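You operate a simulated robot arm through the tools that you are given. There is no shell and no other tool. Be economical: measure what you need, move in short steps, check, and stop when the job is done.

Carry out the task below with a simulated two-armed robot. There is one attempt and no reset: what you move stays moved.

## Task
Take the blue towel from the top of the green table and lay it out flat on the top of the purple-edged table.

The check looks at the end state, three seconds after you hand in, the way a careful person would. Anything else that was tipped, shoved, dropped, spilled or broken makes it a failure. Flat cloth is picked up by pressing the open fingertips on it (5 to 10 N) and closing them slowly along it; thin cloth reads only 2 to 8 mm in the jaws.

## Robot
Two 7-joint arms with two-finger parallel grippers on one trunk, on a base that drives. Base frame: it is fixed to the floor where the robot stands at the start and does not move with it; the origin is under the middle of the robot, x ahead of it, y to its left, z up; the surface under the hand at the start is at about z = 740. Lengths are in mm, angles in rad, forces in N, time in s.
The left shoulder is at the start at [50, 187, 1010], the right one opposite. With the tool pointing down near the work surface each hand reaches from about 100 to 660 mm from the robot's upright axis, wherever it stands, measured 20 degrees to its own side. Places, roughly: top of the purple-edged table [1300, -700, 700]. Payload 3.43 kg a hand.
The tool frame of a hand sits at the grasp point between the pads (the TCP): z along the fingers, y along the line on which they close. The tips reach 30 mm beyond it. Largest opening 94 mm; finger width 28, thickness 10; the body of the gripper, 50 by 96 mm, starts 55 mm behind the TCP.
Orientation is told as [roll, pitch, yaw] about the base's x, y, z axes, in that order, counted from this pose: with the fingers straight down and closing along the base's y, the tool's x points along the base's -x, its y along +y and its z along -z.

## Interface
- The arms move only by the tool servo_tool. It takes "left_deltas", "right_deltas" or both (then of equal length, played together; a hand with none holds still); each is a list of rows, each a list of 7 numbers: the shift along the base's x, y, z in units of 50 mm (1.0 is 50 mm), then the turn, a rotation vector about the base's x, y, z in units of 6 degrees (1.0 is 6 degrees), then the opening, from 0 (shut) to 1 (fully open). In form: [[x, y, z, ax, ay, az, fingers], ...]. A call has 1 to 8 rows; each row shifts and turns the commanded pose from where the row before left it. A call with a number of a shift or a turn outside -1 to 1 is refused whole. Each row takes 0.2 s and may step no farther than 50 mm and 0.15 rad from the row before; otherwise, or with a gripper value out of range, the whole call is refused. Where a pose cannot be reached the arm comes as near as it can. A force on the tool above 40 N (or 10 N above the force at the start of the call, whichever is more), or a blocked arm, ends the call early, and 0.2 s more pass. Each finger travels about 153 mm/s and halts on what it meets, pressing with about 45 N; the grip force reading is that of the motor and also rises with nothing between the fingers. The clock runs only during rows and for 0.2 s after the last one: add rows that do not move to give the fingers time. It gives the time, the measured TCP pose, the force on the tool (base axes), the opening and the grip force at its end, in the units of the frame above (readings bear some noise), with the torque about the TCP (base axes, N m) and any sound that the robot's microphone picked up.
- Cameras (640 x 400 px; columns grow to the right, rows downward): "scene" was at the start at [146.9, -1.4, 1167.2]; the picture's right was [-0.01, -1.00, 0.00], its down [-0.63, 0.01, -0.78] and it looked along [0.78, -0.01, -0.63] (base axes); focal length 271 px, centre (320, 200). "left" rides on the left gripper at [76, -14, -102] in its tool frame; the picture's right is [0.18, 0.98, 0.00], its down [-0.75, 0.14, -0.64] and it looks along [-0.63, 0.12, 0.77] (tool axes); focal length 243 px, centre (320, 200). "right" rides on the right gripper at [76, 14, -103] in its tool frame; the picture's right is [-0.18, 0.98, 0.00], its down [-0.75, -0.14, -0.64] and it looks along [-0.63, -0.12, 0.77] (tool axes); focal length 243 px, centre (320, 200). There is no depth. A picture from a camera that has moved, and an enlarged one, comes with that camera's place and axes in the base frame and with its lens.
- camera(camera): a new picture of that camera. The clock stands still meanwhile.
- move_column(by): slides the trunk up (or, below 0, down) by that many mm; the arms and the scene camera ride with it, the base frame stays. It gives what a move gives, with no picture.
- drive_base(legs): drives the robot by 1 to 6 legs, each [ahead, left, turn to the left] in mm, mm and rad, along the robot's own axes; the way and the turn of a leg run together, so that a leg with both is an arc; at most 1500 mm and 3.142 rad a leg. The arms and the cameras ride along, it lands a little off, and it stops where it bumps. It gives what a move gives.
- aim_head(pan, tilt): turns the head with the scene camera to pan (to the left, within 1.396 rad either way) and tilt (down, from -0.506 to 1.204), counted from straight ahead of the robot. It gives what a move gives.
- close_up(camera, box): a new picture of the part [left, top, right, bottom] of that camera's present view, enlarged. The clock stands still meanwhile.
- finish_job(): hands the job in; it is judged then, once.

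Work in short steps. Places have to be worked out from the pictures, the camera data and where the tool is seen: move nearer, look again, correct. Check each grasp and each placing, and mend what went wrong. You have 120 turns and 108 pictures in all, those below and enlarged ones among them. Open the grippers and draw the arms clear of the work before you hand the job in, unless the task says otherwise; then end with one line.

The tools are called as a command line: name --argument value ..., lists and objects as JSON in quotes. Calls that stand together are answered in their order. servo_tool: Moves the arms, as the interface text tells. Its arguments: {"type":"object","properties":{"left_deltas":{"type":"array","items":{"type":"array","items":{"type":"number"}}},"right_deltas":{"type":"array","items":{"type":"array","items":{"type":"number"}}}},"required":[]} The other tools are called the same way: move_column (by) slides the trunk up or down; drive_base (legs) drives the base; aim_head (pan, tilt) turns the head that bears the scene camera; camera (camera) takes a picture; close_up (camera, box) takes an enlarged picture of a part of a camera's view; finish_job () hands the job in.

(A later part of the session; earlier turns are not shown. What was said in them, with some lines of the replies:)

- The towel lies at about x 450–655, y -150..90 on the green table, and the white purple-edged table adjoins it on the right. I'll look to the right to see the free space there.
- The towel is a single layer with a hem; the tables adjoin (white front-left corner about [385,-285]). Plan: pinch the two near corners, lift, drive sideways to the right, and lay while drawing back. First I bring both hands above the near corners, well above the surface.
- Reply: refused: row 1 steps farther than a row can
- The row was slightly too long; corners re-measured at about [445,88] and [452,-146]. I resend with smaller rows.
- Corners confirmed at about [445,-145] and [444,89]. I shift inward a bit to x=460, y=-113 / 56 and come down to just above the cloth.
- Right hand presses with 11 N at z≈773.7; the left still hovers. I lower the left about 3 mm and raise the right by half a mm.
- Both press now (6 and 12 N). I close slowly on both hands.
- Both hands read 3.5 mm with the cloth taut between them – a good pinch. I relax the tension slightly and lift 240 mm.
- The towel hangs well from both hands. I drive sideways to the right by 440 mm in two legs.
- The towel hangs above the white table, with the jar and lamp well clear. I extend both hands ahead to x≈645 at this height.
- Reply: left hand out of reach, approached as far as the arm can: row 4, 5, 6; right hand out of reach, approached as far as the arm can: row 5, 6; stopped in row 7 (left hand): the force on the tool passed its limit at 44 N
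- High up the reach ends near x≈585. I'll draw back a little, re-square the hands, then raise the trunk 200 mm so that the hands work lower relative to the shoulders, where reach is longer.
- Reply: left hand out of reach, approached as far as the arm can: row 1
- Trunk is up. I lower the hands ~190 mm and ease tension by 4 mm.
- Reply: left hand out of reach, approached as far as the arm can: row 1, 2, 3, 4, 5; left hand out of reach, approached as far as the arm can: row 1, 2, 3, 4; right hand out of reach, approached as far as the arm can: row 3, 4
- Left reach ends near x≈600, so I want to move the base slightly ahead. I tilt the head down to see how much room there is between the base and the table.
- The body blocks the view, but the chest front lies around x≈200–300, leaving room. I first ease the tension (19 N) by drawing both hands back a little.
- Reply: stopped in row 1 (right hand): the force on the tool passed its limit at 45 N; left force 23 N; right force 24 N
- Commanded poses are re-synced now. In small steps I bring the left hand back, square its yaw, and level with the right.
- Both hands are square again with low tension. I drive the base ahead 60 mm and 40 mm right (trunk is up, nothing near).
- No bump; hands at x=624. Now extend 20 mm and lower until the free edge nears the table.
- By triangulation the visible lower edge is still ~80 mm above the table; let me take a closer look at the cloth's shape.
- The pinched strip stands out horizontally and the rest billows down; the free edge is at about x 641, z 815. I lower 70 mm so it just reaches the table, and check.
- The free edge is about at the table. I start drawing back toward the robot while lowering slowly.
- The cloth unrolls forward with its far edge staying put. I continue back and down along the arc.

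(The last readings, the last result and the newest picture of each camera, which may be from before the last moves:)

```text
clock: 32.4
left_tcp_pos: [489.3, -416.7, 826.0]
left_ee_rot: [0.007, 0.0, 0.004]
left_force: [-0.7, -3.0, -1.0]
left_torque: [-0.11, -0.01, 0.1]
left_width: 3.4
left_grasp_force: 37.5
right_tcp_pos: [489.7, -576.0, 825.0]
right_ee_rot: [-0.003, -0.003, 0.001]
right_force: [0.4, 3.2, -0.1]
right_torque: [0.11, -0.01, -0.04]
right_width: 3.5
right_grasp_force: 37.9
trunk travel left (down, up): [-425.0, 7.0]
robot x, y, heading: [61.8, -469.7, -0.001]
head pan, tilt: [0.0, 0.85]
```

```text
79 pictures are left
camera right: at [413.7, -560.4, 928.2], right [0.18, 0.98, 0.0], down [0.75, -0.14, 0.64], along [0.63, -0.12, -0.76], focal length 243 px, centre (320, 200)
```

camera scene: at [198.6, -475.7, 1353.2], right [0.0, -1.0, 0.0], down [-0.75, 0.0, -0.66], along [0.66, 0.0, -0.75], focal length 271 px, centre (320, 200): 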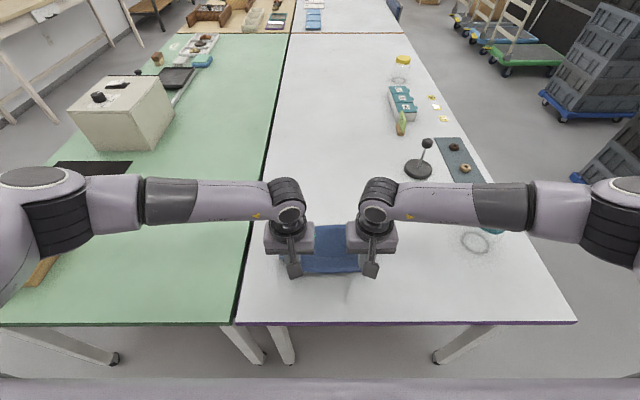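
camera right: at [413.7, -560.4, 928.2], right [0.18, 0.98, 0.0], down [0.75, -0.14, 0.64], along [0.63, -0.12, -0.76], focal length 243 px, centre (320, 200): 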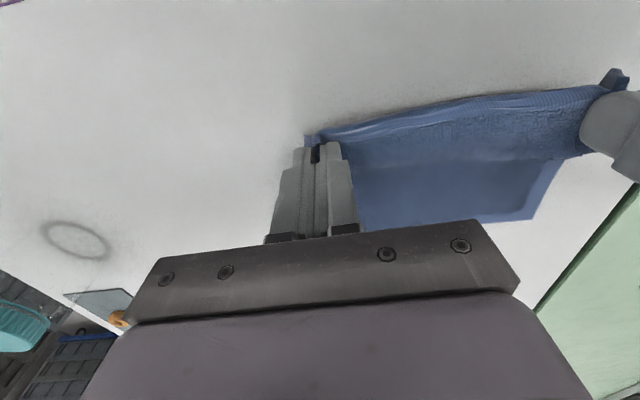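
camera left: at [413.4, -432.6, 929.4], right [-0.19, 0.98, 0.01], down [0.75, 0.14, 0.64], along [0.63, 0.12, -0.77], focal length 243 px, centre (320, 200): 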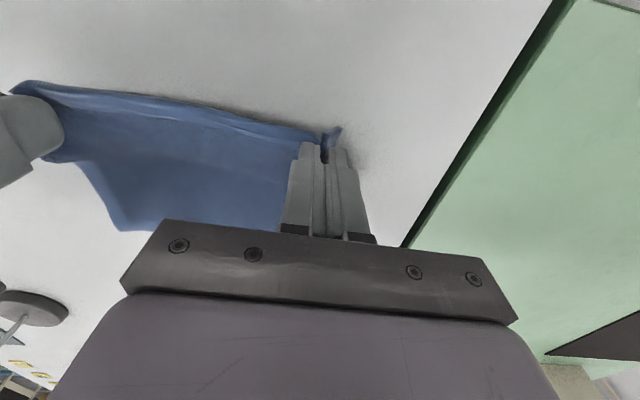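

Far corners lie at about [648,-611] and [633,-373] – fully spread. I finish by moving 32 mm back and down to just above contact.

servo_tool --left_deltas '[[-0.2, 0, -0.2, 0, 0, 0, 0], [-0.2, 0, -0.2, 0, 0, 0, 0], [-0.16, 0, -0.2, 0, 0, 0, 0], [-0.08, 0, -0.2, 0, 0, 0, 0], [0, 0, -0.14, 0, 0, 0, 0], [0, 0, 0, 0, 0, 0, 0]]' --right_deltas '[[-0.2, 0, -0.2, 0, 0, 0, 0], [-0.2, 0, -0.2, 0, 0, 0, 0], [-0.16, 0, -0.2, 0, 0, 0, 0], [-0.08, 0, -0.2, 0, 0, 0, 0], [0, 0, -0.12, 0, 0, 0, 0], [0, 0, 0, 0, 0, 0, 0]]'

camera --camera "left"

close_up --camera "scene" --box '[220, 180, 440, 330]'

```text
clock: 33.8
left_tcp_pos: [459.5, -417.0, 779.6]
left_ee_rot: [0.004, 0.0, 0.003]
left_force: [-0.8, -2.1, 0.1]
left_torque: [-0.11, 0.03, 0.12]
left_width: 3.4
left_grasp_force: 37.9
right_tcp_pos: [458.6, -573.9, 779.7]
right_ee_rot: [-0.004, -0.003, 0.002]
right_force: [0.4, 3.0, 0.6]
right_torque: [0.07, 0.03, -0.1]
right_width: 3.7
right_grasp_force: 38.1
trunk travel left (down, up): [-425.0, 7.0]
robot x, y, heading: [61.1, -476.8, -0.003]
head pan, tilt: [0.0, 0.85]
```

```text
78 pictures are left
camera left: at [382.5, -431.6, 882.7], right [-0.19, 0.98, 0.01], down [0.75, 0.14, 0.64], along [0.63, 0.12, -0.77], focal length 243 px, centre (320, 200)
```

left: 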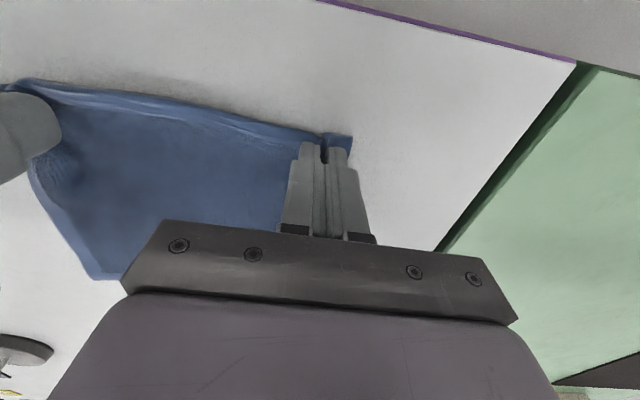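

```text
2.67 times, centred on (330, 255) of scene
camera zoom: at [198.6, -475.7, 1353.3], right [0.0, -1.0, 0.0], down [-0.75, 0.0, -0.66], along [0.66, 0.0, -0.75], focal length 722 px, centre (293, 53)
```

zoom: 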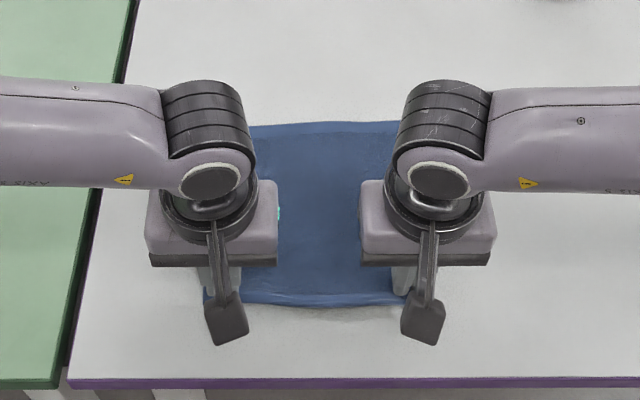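

Nearly down. I lower the last few millimetres to light contact.

servo_tool --left_deltas '[[-0.04, 0, -0.06, 0, 0, 0, 0], [0, 0, -0.04, 0, 0, 0, 0], [0, 0, 0, 0, 0, 0, 0]]' --right_deltas '[[-0.04, 0, -0.06, 0, 0, 0, 0], [0, 0, -0.04, 0, 0, 0, 0], [0, 0, 0, 0, 0, 0, 0]]'

```text
clock: 34.6
left_tcp_pos: [457.5, -416.1, 774.6]
left_ee_rot: [0.004, 0.001, 0.002]
left_force: [0.5, -2.3, 2.9]
left_torque: [-0.1, -0.02, 0.05]
left_width: 3.4
left_grasp_force: 37.3
right_tcp_pos: [457.3, -575.0, 774.7]
right_ee_rot: [-0.003, -0.002, 0.001]
right_force: [-0.5, 3.0, 1.6]
right_torque: [0.05, -0.01, -0.05]
right_width: 3.5
right_grasp_force: 37.9
trunk travel left (down, up): [-425.0, 7.0]
robot x, y, heading: [60.9, -473.9, -0.006]
head pan, tilt: [0.0, 0.85]
```

Light contact (3 and 2 N). I open slowly while touching, so the fingertips spread the pinched fold out, then lift.

servo_tool --left_deltas '[[0, 0, -0.02, 0, 0, 0, 0.06], [0, 0, 0, 0, 0, 0, 0.12], [0, 0, 0, 0, 0, 0, 0.18], [0, 0, 0, 0, 0, 0, 0.24], [0, 0, 0, 0, 0, 0, 0.3], [0, 0, 0, 0, 0, 0, 0.33], [0, 0, 0, 0, 0, 0, 0.33]]' --right_deltas '[[0, 0, -0.02, 0, 0, 0, 0.06], [0, 0, 0, 0, 0, 0, 0.12], [0, 0, 0, 0, 0, 0, 0.18], [0, 0, 0, 0, 0, 0, 0.24], [0, 0, 0, 0, 0, 0, 0.3], [0, 0, 0, 0, 0, 0, 0.33], [0, 0, 0, 0, 0, 0, 0.33]]'

servo_tool --left_deltas '[[0, 0, 0.2, 0, 0, 0, 0.33], [0, 0, 0.8, 0, 0, 0, 0.33], [0, 0.5, 0.6, 0, 0, 0, 0.33], [0, 0.8, 0.5, 0, 0, 0, 0.33], [0, 0.8, 0.5, 0, 0, 0, 0.33], [0, 0.8, 0.3, 0, 0, 0, 0.33], [0, 0, 0, 0, 0, 0, 0.33]]' --right_deltas '[[0, 0, 0.2, 0, 0, 0, 0.33], [0, 0, 0.8, 0, 0, 0, 0.33], [0, -0.5, 0.6, 0, 0, 0, 0.33], [0, -0.8, 0.5, 0, 0, 0, 0.33], [0, -0.8, 0.5, 0, 0, 0, 0.33], [0, -0.8, 0.3, 0, 0, 0, 0.33], [0, 0, 0, 0, 0, 0, 0.33]]'

camera --camera "scene"

close_up --camera "scene" --box '[220, 180, 440, 330]'

```text
clock: 36.2
left_tcp_pos: [456.6, -416.0, 774.8]
left_ee_rot: [0.005, 0.0, 0.003]
left_force: [-0.2, -0.5, 3.8]
left_torque: [0.01, -0.03, -0.04]
left_width: 28.6
left_grasp_force: 0.0
right_tcp_pos: [457.4, -574.2, 773.8]
right_ee_rot: [-0.004, -0.003, 0.001]
right_force: [0.0, -1.1, 5.5]
right_torque: [-0.02, 0.0, -0.01]
right_width: 28.6
right_grasp_force: 0.2
trunk travel left (down, up): [-425.0, 7.0]
robot x, y, heading: [59.8, -475.6, -0.003]
head pan, tilt: [0.0, 0.85]
```

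```text
clock: 37.8
left_tcp_pos: [458.1, -272.4, 920.0]
left_ee_rot: [0.005, 0.002, 0.003]
left_force: [0.0, 0.5, -1.3]
left_torque: [0.01, 0.05, 0.02]
left_width: 31.0
left_grasp_force: 0.1
right_tcp_pos: [457.7, -719.2, 920.5]
right_ee_rot: [-0.004, -0.002, 0.001]
right_force: [-0.7, 0.6, 1.0]
right_torque: [0.02, -0.02, 0.02]
right_width: 31.0
right_grasp_force: 0.1
trunk travel left (down, up): [-425.0, 7.0]
robot x, y, heading: [57.1, -475.7, -0.005]
head pan, tilt: [0.0, 0.85]
```

```text
76 pictures are left
camera scene: at [198.8, -475.8, 1353.2], right [0.0, -1.0, 0.0], down [-0.75, 0.0, -0.66], along [0.66, 0.0, -0.75], focal length 271 px, centre (320, 200)
```

scene: 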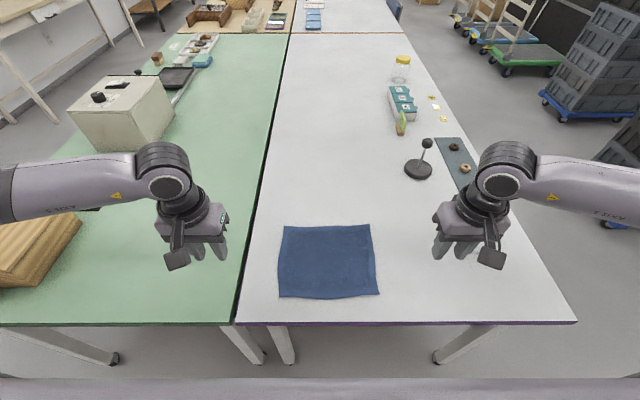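

```text
2.67 times, centred on (330, 255) of scene
camera zoom: at [198.8, -475.8, 1353.2], right [0.0, -1.0, 0.0], down [-0.75, 0.0, -0.66], along [0.66, 0.0, -0.75], focal length 722 px, centre (293, 53)
```

zoom: 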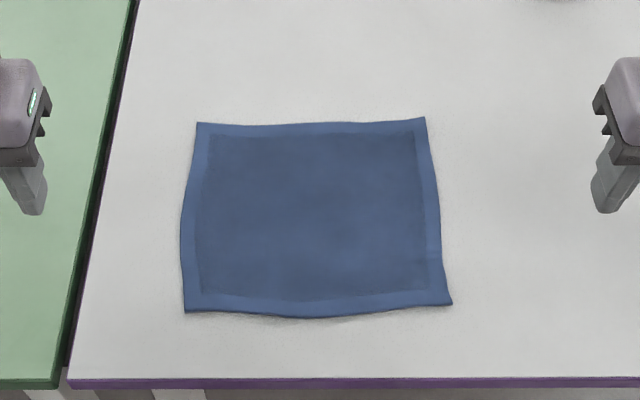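

The towel lies flat and unfolded on the purple-edged table. I check it once from the wrist camera for leftover ridges.

camera --camera "right"

camera --camera "left"

```text
74 pictures are left
camera right: at [381.1, -702.8, 1023.3], right [0.18, 0.98, 0.0], down [0.75, -0.14, 0.64], along [0.63, -0.12, -0.76], focal length 243 px, centre (320, 200)
```

right: 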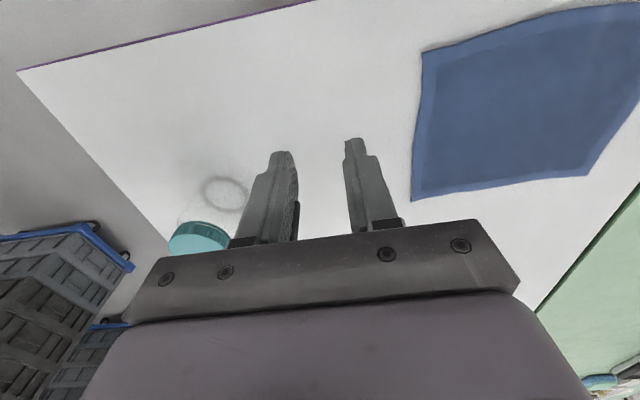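

```text
73 pictures are left
camera left: at [382.4, -287.1, 1023.0], right [-0.19, 0.98, 0.01], down [0.75, 0.14, 0.64], along [0.63, 0.12, -0.77], focal length 243 px, centre (320, 200)
```

left: 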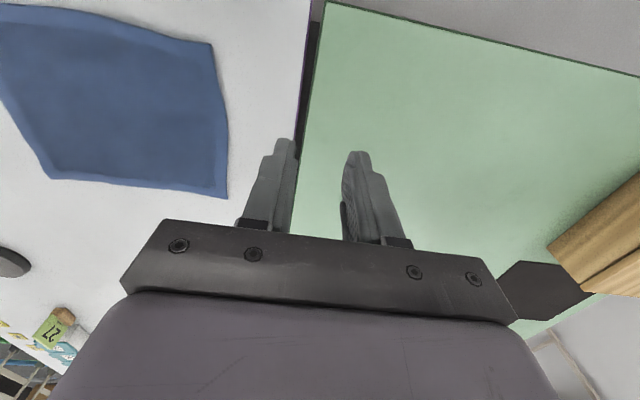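

The towel is flat with no folds, everything else is undisturbed, and the arms are clear with the grippers open. I hand in.

finish_job

```text
The job is handed in.
```

The blue towel now lies flat and unfolded on the purple-edged table. The last pictures show nothing else moved, and both arms are clear with the grippers open.
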